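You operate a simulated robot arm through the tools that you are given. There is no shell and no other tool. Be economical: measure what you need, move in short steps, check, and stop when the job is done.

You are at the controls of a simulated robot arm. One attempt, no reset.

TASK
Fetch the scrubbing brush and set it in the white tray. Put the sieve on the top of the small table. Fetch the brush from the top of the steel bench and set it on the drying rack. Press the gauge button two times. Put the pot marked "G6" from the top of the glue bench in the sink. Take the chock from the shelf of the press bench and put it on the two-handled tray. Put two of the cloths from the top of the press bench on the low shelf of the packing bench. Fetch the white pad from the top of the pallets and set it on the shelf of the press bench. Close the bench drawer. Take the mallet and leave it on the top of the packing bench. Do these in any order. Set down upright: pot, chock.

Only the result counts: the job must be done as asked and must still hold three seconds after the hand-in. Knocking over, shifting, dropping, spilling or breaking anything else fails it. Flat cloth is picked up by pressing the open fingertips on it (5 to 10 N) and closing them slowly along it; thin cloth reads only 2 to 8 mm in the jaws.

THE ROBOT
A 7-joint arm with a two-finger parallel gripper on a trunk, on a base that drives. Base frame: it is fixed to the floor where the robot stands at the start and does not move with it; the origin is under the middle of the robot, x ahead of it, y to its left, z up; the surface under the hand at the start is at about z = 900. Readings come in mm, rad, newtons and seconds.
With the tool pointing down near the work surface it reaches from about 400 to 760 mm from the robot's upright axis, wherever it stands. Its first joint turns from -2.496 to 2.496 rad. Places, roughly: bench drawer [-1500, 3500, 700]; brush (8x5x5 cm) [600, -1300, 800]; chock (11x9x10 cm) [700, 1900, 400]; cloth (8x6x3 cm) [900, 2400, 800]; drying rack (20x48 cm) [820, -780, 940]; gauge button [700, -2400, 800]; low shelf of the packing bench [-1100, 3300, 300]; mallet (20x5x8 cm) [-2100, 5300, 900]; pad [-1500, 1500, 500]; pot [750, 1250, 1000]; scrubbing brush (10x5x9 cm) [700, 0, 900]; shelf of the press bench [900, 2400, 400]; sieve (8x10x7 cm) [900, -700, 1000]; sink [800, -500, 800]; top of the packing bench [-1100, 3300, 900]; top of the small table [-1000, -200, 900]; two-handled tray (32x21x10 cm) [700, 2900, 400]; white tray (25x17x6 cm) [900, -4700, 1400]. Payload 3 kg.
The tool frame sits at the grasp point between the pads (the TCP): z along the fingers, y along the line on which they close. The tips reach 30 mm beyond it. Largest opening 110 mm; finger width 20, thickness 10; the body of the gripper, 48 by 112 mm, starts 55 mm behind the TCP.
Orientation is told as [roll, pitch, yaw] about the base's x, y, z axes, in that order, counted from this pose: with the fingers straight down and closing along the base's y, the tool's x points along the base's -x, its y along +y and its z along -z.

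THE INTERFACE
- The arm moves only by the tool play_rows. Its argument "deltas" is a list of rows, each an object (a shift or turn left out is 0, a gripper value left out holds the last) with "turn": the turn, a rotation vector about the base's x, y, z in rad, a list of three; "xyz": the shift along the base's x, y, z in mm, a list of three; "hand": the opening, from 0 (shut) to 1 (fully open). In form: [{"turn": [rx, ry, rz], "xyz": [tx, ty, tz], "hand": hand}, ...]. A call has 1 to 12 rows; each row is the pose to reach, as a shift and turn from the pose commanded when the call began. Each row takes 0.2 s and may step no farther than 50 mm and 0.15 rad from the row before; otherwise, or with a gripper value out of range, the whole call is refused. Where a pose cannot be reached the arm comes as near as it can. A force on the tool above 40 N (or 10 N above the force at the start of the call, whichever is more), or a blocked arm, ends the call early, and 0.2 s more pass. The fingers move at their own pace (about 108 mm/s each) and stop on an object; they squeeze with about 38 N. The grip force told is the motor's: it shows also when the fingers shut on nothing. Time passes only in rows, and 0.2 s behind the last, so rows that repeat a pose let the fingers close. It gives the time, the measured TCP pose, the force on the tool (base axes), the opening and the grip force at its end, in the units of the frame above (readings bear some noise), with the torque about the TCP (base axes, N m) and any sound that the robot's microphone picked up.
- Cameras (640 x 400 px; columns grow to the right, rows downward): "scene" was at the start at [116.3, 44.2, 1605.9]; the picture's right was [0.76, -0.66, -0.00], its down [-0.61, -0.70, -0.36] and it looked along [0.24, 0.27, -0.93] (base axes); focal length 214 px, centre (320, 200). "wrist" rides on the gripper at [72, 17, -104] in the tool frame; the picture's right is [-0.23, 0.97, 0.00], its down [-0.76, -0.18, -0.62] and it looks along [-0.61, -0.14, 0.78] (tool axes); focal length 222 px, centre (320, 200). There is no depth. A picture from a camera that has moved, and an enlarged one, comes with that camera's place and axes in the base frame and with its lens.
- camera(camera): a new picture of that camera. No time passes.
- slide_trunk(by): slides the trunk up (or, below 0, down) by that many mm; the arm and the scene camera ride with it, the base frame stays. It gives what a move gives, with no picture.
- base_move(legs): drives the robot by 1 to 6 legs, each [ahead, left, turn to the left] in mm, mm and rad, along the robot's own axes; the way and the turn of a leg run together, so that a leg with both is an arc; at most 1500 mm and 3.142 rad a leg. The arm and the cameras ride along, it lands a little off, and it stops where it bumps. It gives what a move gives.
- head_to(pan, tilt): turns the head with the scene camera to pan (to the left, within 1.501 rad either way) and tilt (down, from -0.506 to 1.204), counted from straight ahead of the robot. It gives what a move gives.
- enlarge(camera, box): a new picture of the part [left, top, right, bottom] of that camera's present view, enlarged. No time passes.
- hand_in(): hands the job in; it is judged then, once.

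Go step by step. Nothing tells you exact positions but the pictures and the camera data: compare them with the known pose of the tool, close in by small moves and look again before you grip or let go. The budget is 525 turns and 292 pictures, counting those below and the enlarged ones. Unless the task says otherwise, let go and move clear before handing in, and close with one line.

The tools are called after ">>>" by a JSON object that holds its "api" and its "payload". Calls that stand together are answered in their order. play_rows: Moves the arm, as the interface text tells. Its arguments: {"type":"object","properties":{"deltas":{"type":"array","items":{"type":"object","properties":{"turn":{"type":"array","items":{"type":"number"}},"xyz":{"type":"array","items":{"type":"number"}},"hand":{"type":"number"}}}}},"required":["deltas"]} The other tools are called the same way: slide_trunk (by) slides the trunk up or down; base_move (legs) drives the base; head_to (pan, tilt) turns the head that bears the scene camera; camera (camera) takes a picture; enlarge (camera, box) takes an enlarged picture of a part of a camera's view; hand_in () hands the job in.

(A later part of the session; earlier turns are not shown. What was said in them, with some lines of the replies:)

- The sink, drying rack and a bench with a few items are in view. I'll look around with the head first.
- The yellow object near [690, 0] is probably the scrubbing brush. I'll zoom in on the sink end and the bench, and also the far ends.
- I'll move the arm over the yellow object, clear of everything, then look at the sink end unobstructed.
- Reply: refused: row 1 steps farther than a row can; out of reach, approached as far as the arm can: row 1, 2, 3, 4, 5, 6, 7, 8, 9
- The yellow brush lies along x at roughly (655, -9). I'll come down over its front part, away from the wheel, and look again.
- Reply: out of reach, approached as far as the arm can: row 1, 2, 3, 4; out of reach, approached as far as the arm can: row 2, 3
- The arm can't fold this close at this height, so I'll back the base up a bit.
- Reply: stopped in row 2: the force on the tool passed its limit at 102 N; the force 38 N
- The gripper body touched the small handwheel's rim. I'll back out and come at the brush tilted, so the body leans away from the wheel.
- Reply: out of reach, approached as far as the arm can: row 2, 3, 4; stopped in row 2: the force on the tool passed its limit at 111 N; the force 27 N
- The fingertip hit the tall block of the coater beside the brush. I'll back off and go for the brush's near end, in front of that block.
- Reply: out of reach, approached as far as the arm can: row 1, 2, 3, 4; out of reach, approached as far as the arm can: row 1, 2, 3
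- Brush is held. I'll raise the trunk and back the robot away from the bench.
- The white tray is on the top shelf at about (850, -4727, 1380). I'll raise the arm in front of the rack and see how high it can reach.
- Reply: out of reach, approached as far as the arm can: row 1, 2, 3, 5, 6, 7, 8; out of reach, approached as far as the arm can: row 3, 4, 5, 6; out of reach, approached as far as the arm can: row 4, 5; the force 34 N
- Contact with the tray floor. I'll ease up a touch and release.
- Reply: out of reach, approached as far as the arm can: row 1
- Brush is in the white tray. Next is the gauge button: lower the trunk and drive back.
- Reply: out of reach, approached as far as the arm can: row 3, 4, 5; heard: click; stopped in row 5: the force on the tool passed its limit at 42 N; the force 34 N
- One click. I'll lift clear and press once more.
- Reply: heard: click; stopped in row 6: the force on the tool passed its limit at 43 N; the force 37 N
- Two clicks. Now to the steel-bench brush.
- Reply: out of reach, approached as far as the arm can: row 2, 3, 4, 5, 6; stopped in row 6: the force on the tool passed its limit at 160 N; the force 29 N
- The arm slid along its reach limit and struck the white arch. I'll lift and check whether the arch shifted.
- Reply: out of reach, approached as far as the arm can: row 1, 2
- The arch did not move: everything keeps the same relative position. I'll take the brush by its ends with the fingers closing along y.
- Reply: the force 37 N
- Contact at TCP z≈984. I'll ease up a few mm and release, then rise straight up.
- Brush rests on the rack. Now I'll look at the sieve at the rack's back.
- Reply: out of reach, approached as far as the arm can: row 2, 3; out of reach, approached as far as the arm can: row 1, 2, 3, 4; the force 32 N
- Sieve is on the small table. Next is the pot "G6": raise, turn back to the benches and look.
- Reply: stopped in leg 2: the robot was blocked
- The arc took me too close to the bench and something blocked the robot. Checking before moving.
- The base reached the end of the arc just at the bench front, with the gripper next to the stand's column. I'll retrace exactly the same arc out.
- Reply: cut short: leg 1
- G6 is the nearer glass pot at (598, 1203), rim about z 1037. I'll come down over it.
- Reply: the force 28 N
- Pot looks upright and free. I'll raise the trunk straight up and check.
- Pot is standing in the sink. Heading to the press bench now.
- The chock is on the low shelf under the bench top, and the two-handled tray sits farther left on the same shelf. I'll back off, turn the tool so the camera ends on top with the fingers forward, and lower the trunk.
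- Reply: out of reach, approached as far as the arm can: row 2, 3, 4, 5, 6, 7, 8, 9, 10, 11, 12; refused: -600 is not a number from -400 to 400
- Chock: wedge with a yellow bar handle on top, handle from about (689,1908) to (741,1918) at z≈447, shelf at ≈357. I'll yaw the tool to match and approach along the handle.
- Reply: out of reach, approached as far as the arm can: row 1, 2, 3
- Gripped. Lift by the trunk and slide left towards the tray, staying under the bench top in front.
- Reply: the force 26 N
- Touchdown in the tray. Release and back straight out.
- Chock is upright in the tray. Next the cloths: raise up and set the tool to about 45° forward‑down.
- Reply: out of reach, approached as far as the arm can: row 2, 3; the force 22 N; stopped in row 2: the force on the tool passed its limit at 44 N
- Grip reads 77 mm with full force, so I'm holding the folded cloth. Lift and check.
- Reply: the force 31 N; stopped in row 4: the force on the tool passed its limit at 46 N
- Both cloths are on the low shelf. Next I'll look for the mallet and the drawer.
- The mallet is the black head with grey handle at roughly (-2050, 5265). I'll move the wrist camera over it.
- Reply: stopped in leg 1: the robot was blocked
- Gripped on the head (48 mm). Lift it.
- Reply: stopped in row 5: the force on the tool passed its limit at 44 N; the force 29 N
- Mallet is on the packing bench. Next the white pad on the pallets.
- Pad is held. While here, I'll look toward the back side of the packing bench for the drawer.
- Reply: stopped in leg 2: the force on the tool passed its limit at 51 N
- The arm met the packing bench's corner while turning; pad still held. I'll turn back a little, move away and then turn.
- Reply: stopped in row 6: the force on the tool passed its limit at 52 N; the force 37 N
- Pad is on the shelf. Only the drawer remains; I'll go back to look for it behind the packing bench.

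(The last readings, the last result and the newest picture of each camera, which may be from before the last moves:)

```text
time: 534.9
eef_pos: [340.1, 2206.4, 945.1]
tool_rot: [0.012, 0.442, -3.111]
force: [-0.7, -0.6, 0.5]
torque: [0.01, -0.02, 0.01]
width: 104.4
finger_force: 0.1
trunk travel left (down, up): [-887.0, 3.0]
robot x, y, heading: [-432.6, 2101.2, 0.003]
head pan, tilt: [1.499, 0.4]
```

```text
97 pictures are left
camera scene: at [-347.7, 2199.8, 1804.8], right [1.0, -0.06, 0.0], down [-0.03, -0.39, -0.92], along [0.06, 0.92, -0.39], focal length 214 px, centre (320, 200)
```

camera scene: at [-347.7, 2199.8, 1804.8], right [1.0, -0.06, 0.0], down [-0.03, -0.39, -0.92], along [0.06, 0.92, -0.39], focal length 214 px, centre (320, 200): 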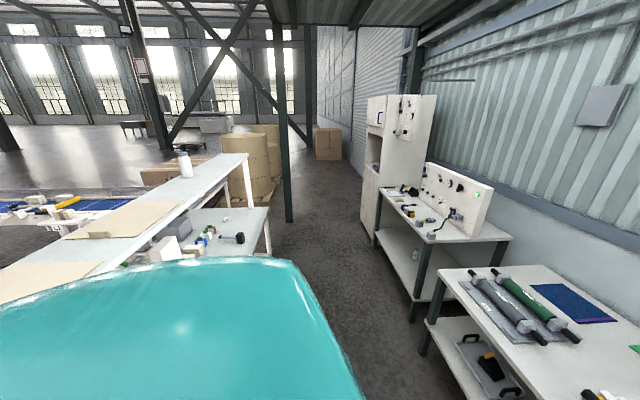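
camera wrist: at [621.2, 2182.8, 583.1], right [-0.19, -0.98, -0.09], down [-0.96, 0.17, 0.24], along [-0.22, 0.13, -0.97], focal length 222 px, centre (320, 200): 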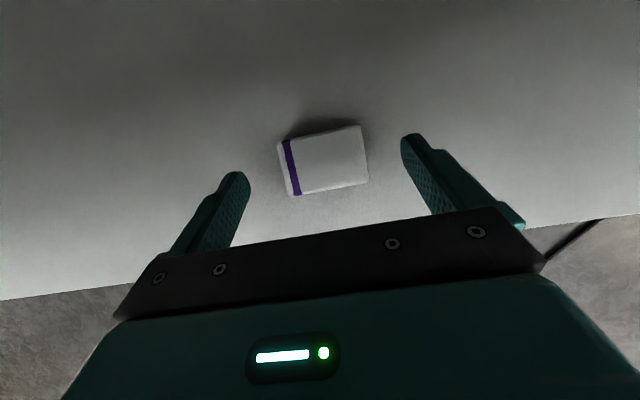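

>>> {"api": "base_move", "payload": {"legs": [[330, -450, 0], [0, 0, 1.57], [0, 0, 0.8]]}}

>>> {"api": "base_move", "payload": {"legs": [[0, 400, 0]]}}

>>> {"api": "head_to", "payload": {"pan": -0.6, "tilt": 0.4}}

>>> {"api": "camera", "payload": {"camera": "scene"}}

```text
time: 544.0
eef_pos: [-719.7, 2134.8, 943.9]
tool_rot: [0.01, 0.443, -0.744]
force: [0.0, -1.3, 0.7]
torque: [-0.01, 0.0, -0.01]
width: 104.7
finger_force: 0.1
trunk travel left (down, up): [-887.0, 3.0]
robot x, y, heading: [-96.0, 1667.0, 2.372]
head pan, tilt: [1.499, 0.4]
```

```text
time: 546.5
eef_pos: [-996.7, 1848.7, 943.4]
tool_rot: [0.013, 0.442, -0.746]
force: [0.0, 0.1, -0.4]
torque: [-0.03, 0.01, -0.02]
width: 104.5
finger_force: 0.0
trunk travel left (down, up): [-887.0, 3.0]
robot x, y, heading: [-374.9, 1383.4, 2.374]
head pan, tilt: [1.499, 0.4]
```

```text
time: 548.5
eef_pos: [-996.5, 1848.7, 943.7]
tool_rot: [0.012, 0.442, -0.746]
force: [1.3, -0.2, -0.3]
torque: [0.01, -0.01, 0.03]
width: 104.3
finger_force: 0.1
trunk travel left (down, up): [-887.0, 3.0]
robot x, y, heading: [-376.0, 1378.7, 2.378]
head pan, tilt: [-0.6, 0.4]
```

```text
96 pictures are left
camera scene: at [-450.5, 1528.0, 1804.7], right [0.98, 0.2, 0.0], down [0.08, -0.38, -0.92], along [-0.18, 0.9, -0.39], focal length 214 px, centre (320, 200)
```

scene: 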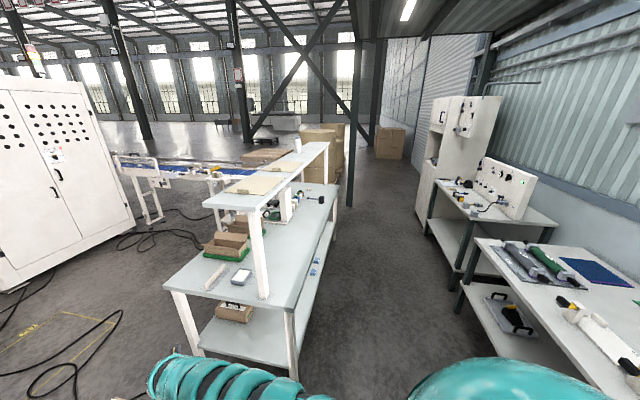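

>>> {"api": "enlarge", "payload": {"camera": "scene", "box": [150, 130, 350, 270]}}

>>> {"api": "head_to", "payload": {"pan": 0.0, "tilt": 0.4}}

>>> {"api": "camera", "payload": {"camera": "scene"}}

```text
2.86 times, centred on (250, 200) of scene
camera zoom: at [-450.5, 1528.0, 1804.7], right [0.98, 0.2, 0.0], down [0.08, -0.38, -0.92], along [-0.18, 0.9, -0.39], focal length 613 px, centre (520, 200)
```

zoom: 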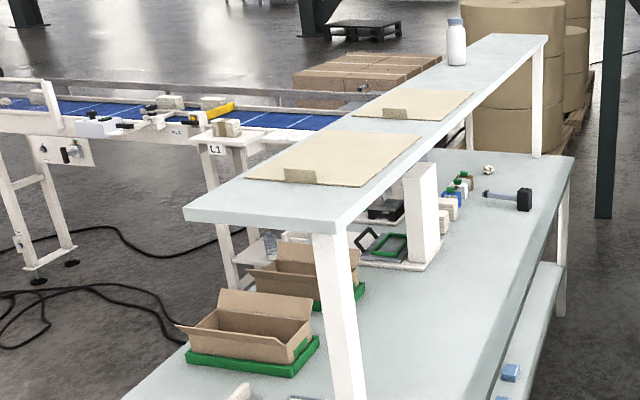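

```text
time: 549.5
eef_pos: [-997.5, 1848.8, 944.7]
tool_rot: [0.013, 0.443, -0.747]
force: [0.2, 0.2, -0.2]
torque: [-0.03, 0.0, 0.01]
width: 104.5
finger_force: 0.1
trunk travel left (down, up): [-887.0, 3.0]
robot x, y, heading: [-377.9, 1380.0, 2.372]
head pan, tilt: [0.0, 0.4]
```

```text
94 pictures are left
camera scene: at [-498.4, 1501.8, 1804.7], right [0.7, 0.72, 0.0], down [0.28, -0.27, -0.92], along [-0.66, 0.64, -0.39], focal length 214 px, centre (320, 200)
```

scene: 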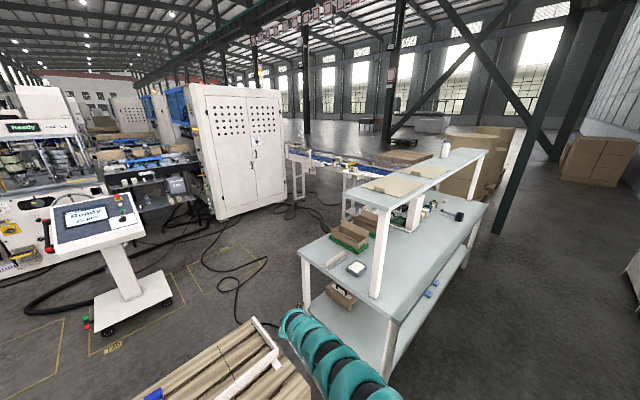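

No drawer is visible from this side, so it must be on the bench's far side. I'll drive around the south end of the small table to get behind it.

>>> {"api": "base_move", "payload": {"legs": [[0, 0, -1.2], [0, 0, -1.17]]}}

>>> {"api": "base_move", "payload": {"legs": [[-20, -1350, 0]]}}

```text
time: 555.9
eef_pos: [403.4, 1457.8, 942.4]
tool_rot: [0.013, 0.442, -3.139]
force: [0.4, 0.3, 0.2]
torque: [0.0, 0.02, -0.02]
width: 104.7
finger_force: 0.1
trunk travel left (down, up): [-887.0, 3.0]
robot x, y, heading: [-371.6, 1381.3, -0.022]
head pan, tilt: [0.0, 0.4]
```

```text
time: 562.5
eef_pos: [356.6, 130.9, 944.4]
tool_rot: [0.015, 0.441, -3.134]
force: [0.5, -0.2, 0.6]
torque: [-0.04, -0.03, 0.0]
width: 104.5
finger_force: 0.1
trunk travel left (down, up): [-887.0, 3.0]
robot x, y, heading: [-420.2, 51.6, -0.016]
head pan, tilt: [0.0, 0.4]
```

>>> {"api": "base_move", "payload": {"legs": [[0, -1400, 0.016]]}}

>>> {"api": "head_to", "payload": {"pan": 1.5, "tilt": 0.5}}

>>> {"api": "base_move", "payload": {"legs": [[0, 0, 1.57]]}}

>>> {"api": "camera", "payload": {"camera": "scene"}}

```text
time: 569.5
eef_pos: [331.6, -1260.1, 944.2]
tool_rot: [0.013, 0.444, -3.137]
force: [-0.3, -0.6, -0.5]
torque: [0.0, 0.03, -0.04]
width: 104.5
finger_force: 0.0
trunk travel left (down, up): [-887.0, 3.0]
robot x, y, heading: [-442.5, -1342.9, -0.022]
head pan, tilt: [0.0, 0.4]
```

```text
time: 571.1
eef_pos: [331.3, -1258.7, 945.2]
tool_rot: [0.012, 0.441, -3.138]
force: [0.0, 0.0, 0.5]
torque: [0.0, -0.04, 0.02]
width: 104.4
finger_force: 0.1
trunk travel left (down, up): [-887.0, 3.0]
robot x, y, heading: [-443.9, -1337.2, -0.021]
head pan, tilt: [1.499, 0.499]
```

```text
time: 575.3
eef_pos: [-515.6, -563.1, 943.8]
tool_rot: [0.012, 0.442, -1.578]
force: [-0.3, 0.4, 0.0]
torque: [0.01, -0.03, -0.01]
width: 104.4
finger_force: 0.0
trunk travel left (down, up): [-887.0, 3.0]
robot x, y, heading: [-443.4, -1338.4, 1.538]
head pan, tilt: [1.499, 0.499]
```

```text
93 pictures are left
camera scene: at [-533.0, -1248.3, 1795.6], right [0.1, 0.99, 0.0], down [0.48, -0.05, -0.88], along [-0.87, 0.09, -0.48], focal length 214 px, centre (320, 200)
```

scene: 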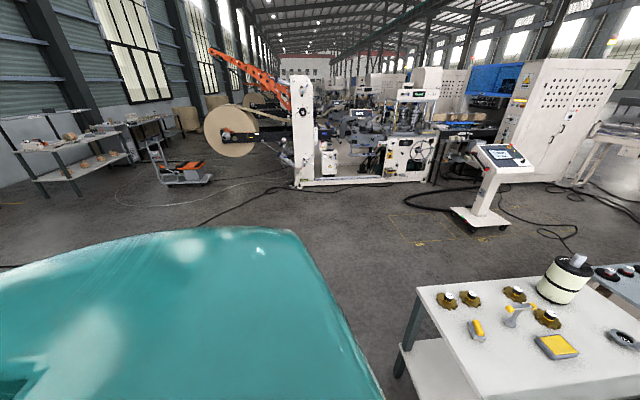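

>>> {"api": "base_move", "payload": {"legs": [[0, 1480, 0.032], [0, 130, 0]]}}

>>> {"api": "base_move", "payload": {"legs": [[1450, 0, 0], [1450, 0, 0]]}}

>>> {"api": "head_to", "payload": {"pan": -0.6, "tilt": 0.4}}

>>> {"api": "camera", "payload": {"camera": "scene"}}

```text
time: 583.6
eef_pos: [-2187.0, -548.0, 944.0]
tool_rot: [0.014, 0.442, -1.542]
force: [-0.3, 0.1, 0.3]
torque: [0.01, 0.01, -0.03]
width: 104.9
finger_force: 0.2
trunk travel left (down, up): [-887.0, 3.0]
robot x, y, heading: [-2089.1, -1321.1, 1.582]
head pan, tilt: [1.499, 0.499]
```

```text
time: 597.4
eef_pos: [-2290.0, 2289.2, 944.5]
tool_rot: [0.013, 0.441, -1.491]
force: [-0.4, 0.6, 0.1]
torque: [0.03, 0.03, 0.07]
width: 104.2
finger_force: 0.0
trunk travel left (down, up): [-887.0, 3.0]
robot x, y, heading: [-2149.7, 1524.9, 1.626]
head pan, tilt: [1.499, 0.499]
```

```text
time: 599.4
eef_pos: [-2290.3, 2288.8, 943.9]
tool_rot: [0.011, 0.44, -1.491]
force: [0.0, -0.1, 0.9]
torque: [0.0, 0.02, 0.06]
width: 104.6
finger_force: 0.0
trunk travel left (down, up): [-887.0, 3.0]
robot x, y, heading: [-2153.3, 1521.4, 1.624]
head pan, tilt: [-0.6, 0.4]
```

```text
92 pictures are left
camera scene: at [-2108.8, 1683.0, 1804.7], right [0.86, -0.52, 0.0], down [-0.2, -0.33, -0.92], along [0.48, 0.79, -0.39], focal length 214 px, centre (320, 200)
```

scene: 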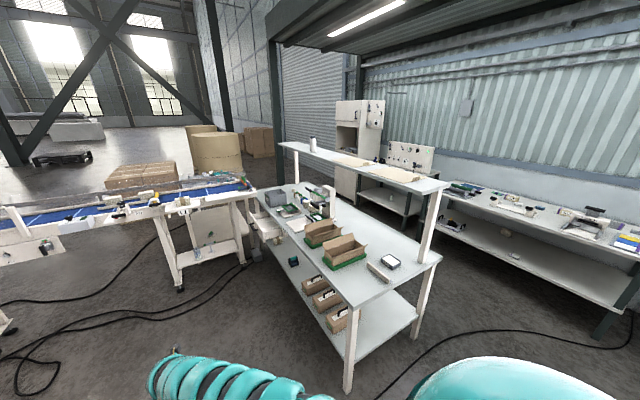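

I can now see the bench's back; something white juts out near its far end. Zooming.

>>> {"api": "enlarge", "payload": {"camera": "scene", "box": [210, 160, 370, 270]}}

```text
3.64 times, centred on (290, 215) of scene
camera zoom: at [-2108.8, 1683.0, 1804.7], right [0.86, -0.52, 0.0], down [-0.2, -0.33, -0.92], along [0.48, 0.79, -0.39], focal length 780 px, centre (429, 146)
```

zoom: 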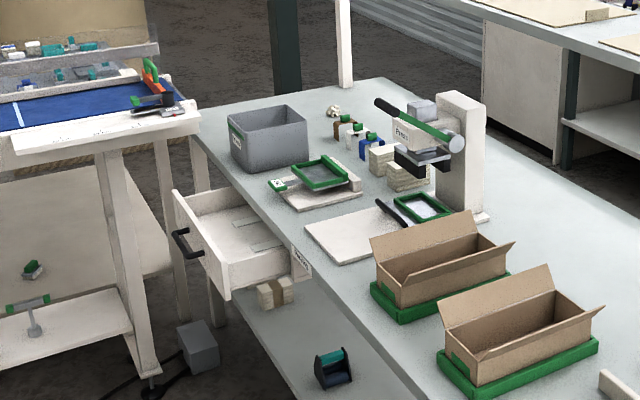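

The open drawer is on the back side: white front panel at x≈-1700, y 3300–3750, handle in the middle. I'll position the robot facing it.

>>> {"api": "base_move", "payload": {"legs": [[700, 0, 0], [0, 260, 0], [0, 0, -1.62]]}}

>>> {"api": "head_to", "payload": {"pan": 0.9, "tilt": 0.5}}

>>> {"api": "camera", "payload": {"camera": "scene"}}

```text
time: 608.6
eef_pos: [-1675.5, 2293.5, 943.9]
tool_rot: [0.012, 0.443, -3.134]
force: [-0.3, -0.9, 0.3]
torque: [0.02, 0.0, -0.01]
width: 104.5
finger_force: 0.0
trunk travel left (down, up): [-887.0, 3.0]
robot x, y, heading: [-2449.8, 2209.0, -0.014]
head pan, tilt: [-0.6, 0.4]
```

```text
time: 610.2
eef_pos: [-1674.6, 2294.9, 944.1]
tool_rot: [0.014, 0.441, -3.133]
force: [-0.4, 0.5, -0.2]
torque: [0.01, 0.01, 0.04]
width: 104.5
finger_force: 0.1
trunk travel left (down, up): [-887.0, 3.0]
robot x, y, heading: [-2446.5, 2211.7, -0.016]
head pan, tilt: [0.901, 0.499]
```

```text
90 pictures are left
camera scene: at [-2312.6, 2281.3, 1795.6], right [0.77, -0.63, 0.0], down [-0.3, -0.37, -0.88], along [0.56, 0.68, -0.48], focal length 214 px, centre (320, 200)
```

scene: 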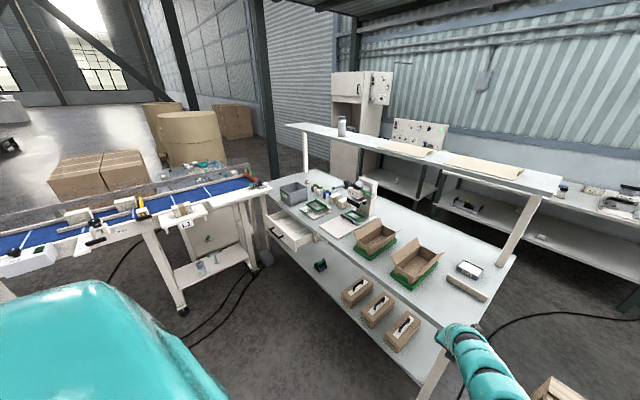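

>>> {"api": "base_move", "payload": {"legs": [[-140, 0, 0], [0, 1180, 0.016]]}}

>>> {"api": "play_rows", "payload": {"deltas": [{"hand": 0.0}, {"hand": 0.0}, {"hand": 0.0}]}}

>>> {"api": "camera", "payload": {"camera": "wrist"}}

>>> {"api": "head_to", "payload": {"pan": 0.2, "tilt": 0.7}}

>>> {"api": "camera", "payload": {"camera": "scene"}}

```text
time: 617.0
eef_pos: [-1810.6, 3455.6, 943.5]
tool_rot: [0.013, 0.442, -3.116]
force: [0.8, 0.1, 0.2]
torque: [-0.02, 0.02, 0.02]
width: 104.4
finger_force: 0.0
trunk travel left (down, up): [-887.0, 3.0]
robot x, y, heading: [-2580.8, 3357.1, 0.002]
head pan, tilt: [0.901, 0.499]
```

```text
time: 617.8
eef_pos: [-1809.4, 3455.5, 943.9]
tool_rot: [0.012, 0.44, -3.118]
force: [1.2, 0.0, 0.4]
torque: [0.03, 0.01, -0.01]
width: 0.0
finger_force: 37.6
trunk travel left (down, up): [-887.0, 3.0]
robot x, y, heading: [-2583.0, 3355.5, -0.001]
head pan, tilt: [0.901, 0.499]
```

```text
89 pictures are left
camera wrist: at [-1789.2, 3439.9, 1068.6], right [-0.19, -0.98, -0.09], down [-0.96, 0.16, 0.24], along [-0.22, 0.13, -0.97], focal length 222 px, centre (320, 200)
```

wrist: 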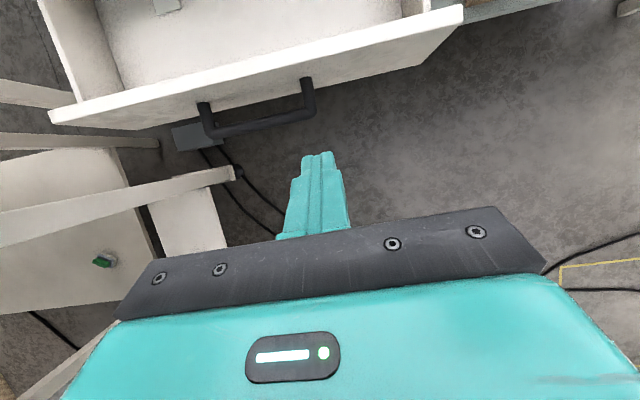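

```text
time: 618.9
eef_pos: [-1811.1, 3455.9, 944.7]
tool_rot: [0.013, 0.441, -3.119]
force: [-0.3, -0.4, -0.7]
torque: [-0.02, -0.03, 0.02]
width: 0.1
finger_force: 37.1
trunk travel left (down, up): [-887.0, 3.0]
robot x, y, heading: [-2585.1, 3356.4, 0.001]
head pan, tilt: [0.201, 0.7]
```

```text
88 pictures are left
camera scene: at [-2421.6, 3378.8, 1777.9], right [0.2, -0.98, 0.0], down [-0.63, -0.13, -0.77], along [0.75, 0.15, -0.64], focal length 214 px, centre (320, 200)
```

scene: 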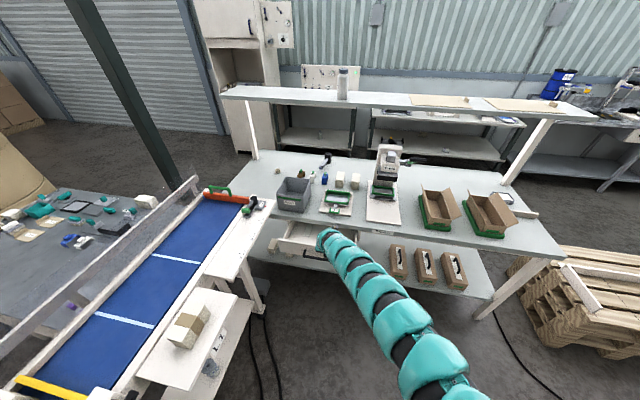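

>>> {"api": "base_move", "payload": {"legs": [[0, -52, 0]]}}

>>> {"api": "slide_trunk", "payload": {"by": -155}}

>>> {"api": "base_move", "payload": {"legs": [[120, 0, 0]]}}

>>> {"api": "camera", "payload": {"camera": "wrist"}}

```text
time: 619.8
eef_pos: [-1810.5, 3401.6, 944.2]
tool_rot: [0.011, 0.441, -3.122]
force: [0.2, -0.2, -0.1]
torque: [0.05, 0.03, 0.01]
width: 0.1
finger_force: 37.0
trunk travel left (down, up): [-887.0, 3.0]
robot x, y, heading: [-2585.1, 3311.2, 0.003]
head pan, tilt: [0.201, 0.7]
```

```text
time: 621.6
eef_pos: [-1810.5, 3402.7, 787.9]
tool_rot: [0.011, 0.442, -3.119]
force: [0.8, -0.6, -1.2]
torque: [0.02, 0.01, 0.0]
width: 0.0
finger_force: 37.1
trunk travel left (down, up): [-732.0, 158.0]
robot x, y, heading: [-2583.7, 3310.5, -0.006]
head pan, tilt: [0.201, 0.7]
```

```text
time: 622.8
eef_pos: [-1691.4, 3403.3, 788.5]
tool_rot: [0.013, 0.441, -3.119]
force: [0.6, 0.1, -0.6]
torque: [-0.01, -0.03, 0.02]
width: 0.0
finger_force: 37.4
trunk travel left (down, up): [-732.0, 158.0]
robot x, y, heading: [-2467.5, 3305.3, -0.001]
head pan, tilt: [0.201, 0.7]
```

```text
87 pictures are left
camera wrist: at [-1669.0, 3388.2, 912.1], right [-0.19, -0.98, -0.09], down [-0.96, 0.16, 0.24], along [-0.22, 0.13, -0.97], focal length 222 px, centre (320, 200)
```

wrist: 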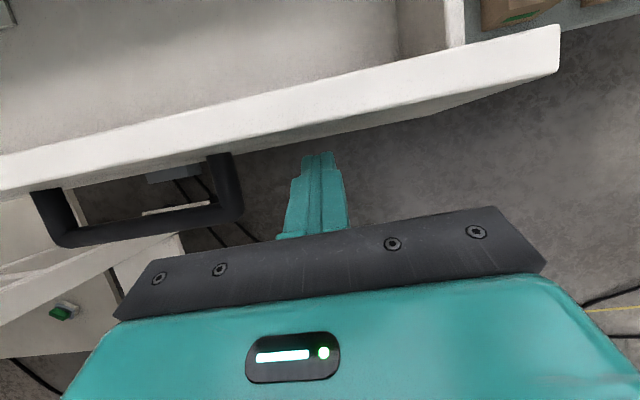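

>>> {"api": "base_move", "payload": {"legs": [[100, 0, 0]]}}

>>> {"api": "camera", "payload": {"camera": "wrist"}}

```text
time: 624.0
eef_pos: [-1586.8, 3403.7, 788.1]
tool_rot: [0.012, 0.44, -3.118]
force: [1.1, 0.2, -1.1]
torque: [0.0, 0.0, -0.03]
width: 0.0
finger_force: 38.0
trunk travel left (down, up): [-732.0, 158.0]
robot x, y, heading: [-2364.1, 3306.8, 0.001]
head pan, tilt: [0.201, 0.7]
```

```text
86 pictures are left
camera wrist: at [-1566.0, 3389.7, 912.3], right [-0.19, -0.98, -0.09], down [-0.96, 0.16, 0.24], along [-0.22, 0.13, -0.97], focal length 222 px, centre (320, 200)
```

wrist: 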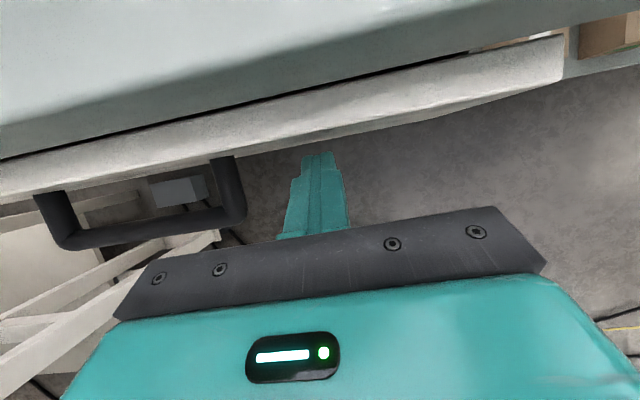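

>>> {"api": "play_rows", "payload": {"deltas": [{"xyz": [6, 0, 0]}, {"xyz": [12, 0, 0]}, {"xyz": [18, 0, 0]}, {"xyz": [24, 0, 0]}, {"xyz": [30, 0, 0]}, {"xyz": [36, 0, 0]}]}}

>>> {"api": "camera", "payload": {"camera": "wrist"}}

```text
time: 625.4
eef_pos: [-1579.7, 3402.7, 791.8]
tool_rot: [0.013, 0.44, -3.115]
force: [-1.0, 0.9, 0.4]
torque: [0.04, 0.07, 0.0]
width: 0.3
finger_force: 37.2
out of reach, approached as far as the arm can: row 2, 3, 4, 5, 6
trunk travel left (down, up): [-732.0, 158.0]
robot x, y, heading: [-2360.8, 3306.0, 0.002]
head pan, tilt: [0.201, 0.7]
```

```text
85 pictures are left
camera wrist: at [-1558.7, 3387.3, 916.9], right [-0.19, -0.98, -0.09], down [-0.96, 0.16, 0.24], along [-0.22, 0.13, -0.97], focal length 222 px, centre (320, 200)
```

wrist: 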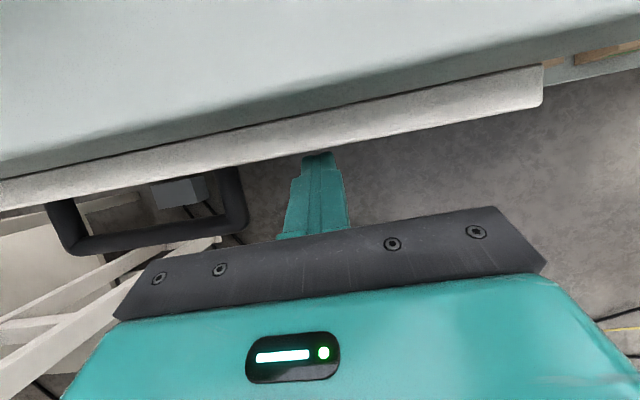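

>>> {"api": "base_move", "payload": {"legs": [[25, 0, 0]]}}

>>> {"api": "camera", "payload": {"camera": "wrist"}}

```text
time: 626.3
eef_pos: [-1561.7, 3405.1, 787.5]
tool_rot: [0.016, 0.427, -3.113]
force: [0.0, 0.5, -0.6]
torque: [0.0, 0.11, 0.0]
width: 0.2
finger_force: 38.2
trunk travel left (down, up): [-732.0, 158.0]
robot x, y, heading: [-2338.4, 3310.2, -0.004]
head pan, tilt: [0.201, 0.7]
stopped in leg 1: the force on the tool passed its limit at 71 N (the readings are from after the stop); the commanded pose is now the measured one
```

```text
84 pictures are left
camera wrist: at [-1538.4, 3390.0, 912.3], right [-0.18, -0.98, -0.08], down [-0.96, 0.16, 0.25], along [-0.23, 0.12, -0.96], focal length 222 px, centre (320, 200)
```

wrist: 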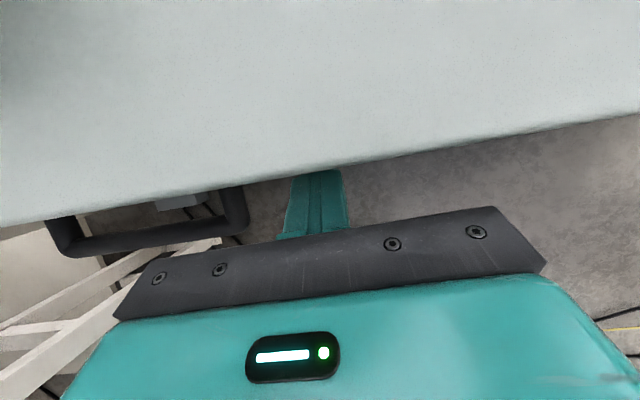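

>>> {"api": "base_move", "payload": {"legs": [[-200, 0, 0]]}}

>>> {"api": "camera", "payload": {"camera": "wrist"}}

>>> {"api": "enlarge", "payload": {"camera": "scene", "box": [230, 180, 420, 300]}}

```text
time: 628.0
eef_pos: [-1766.4, 3409.3, 789.1]
tool_rot: [0.017, 0.428, -3.106]
force: [0.5, -0.7, 0.5]
torque: [-0.03, -0.01, -0.01]
width: 0.0
finger_force: 37.7
trunk travel left (down, up): [-732.0, 158.0]
robot x, y, heading: [-2540.9, 3306.6, 0.008]
head pan, tilt: [0.201, 0.7]
```

```text
83 pictures are left
camera wrist: at [-1743.0, 3394.6, 913.9], right [-0.18, -0.98, -0.08], down [-0.96, 0.15, 0.25], along [-0.23, 0.12, -0.97], focal length 222 px, centre (320, 200)
```

wrist: 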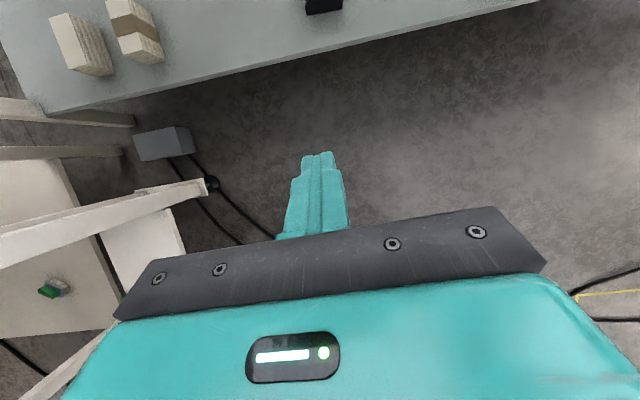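

```text
3.33 times, centred on (325, 240) of scene
camera zoom: at [-2380.1, 3328.1, 1623.1], right [0.21, -0.98, 0.0], down [-0.63, -0.13, -0.77], along [0.75, 0.16, -0.64], focal length 715 px, centre (303, 67)
```

zoom: 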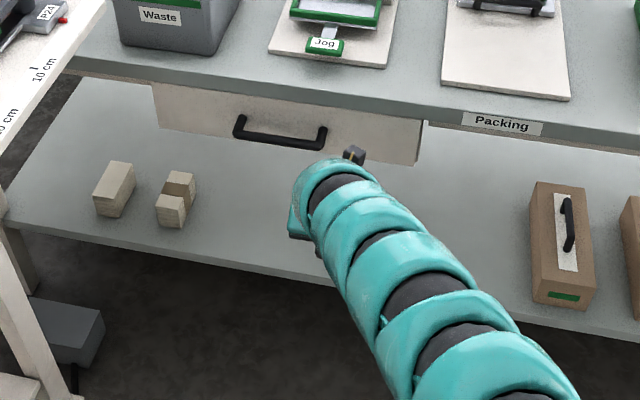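

The drawer front is now flush under the packing bench top. I checked each of the other tasks after placing, and the gripper is empty and clear, so I'm handing in.

>>> {"api": "hand_in", "payload": {}}

```text
The job is handed in.
```

All ten tasks are done as asked and the job is handed in. On the way I bumped the coater block, the white arch, the packing bench corner and the stand area; in the pictures I checked, nothing had shifted.
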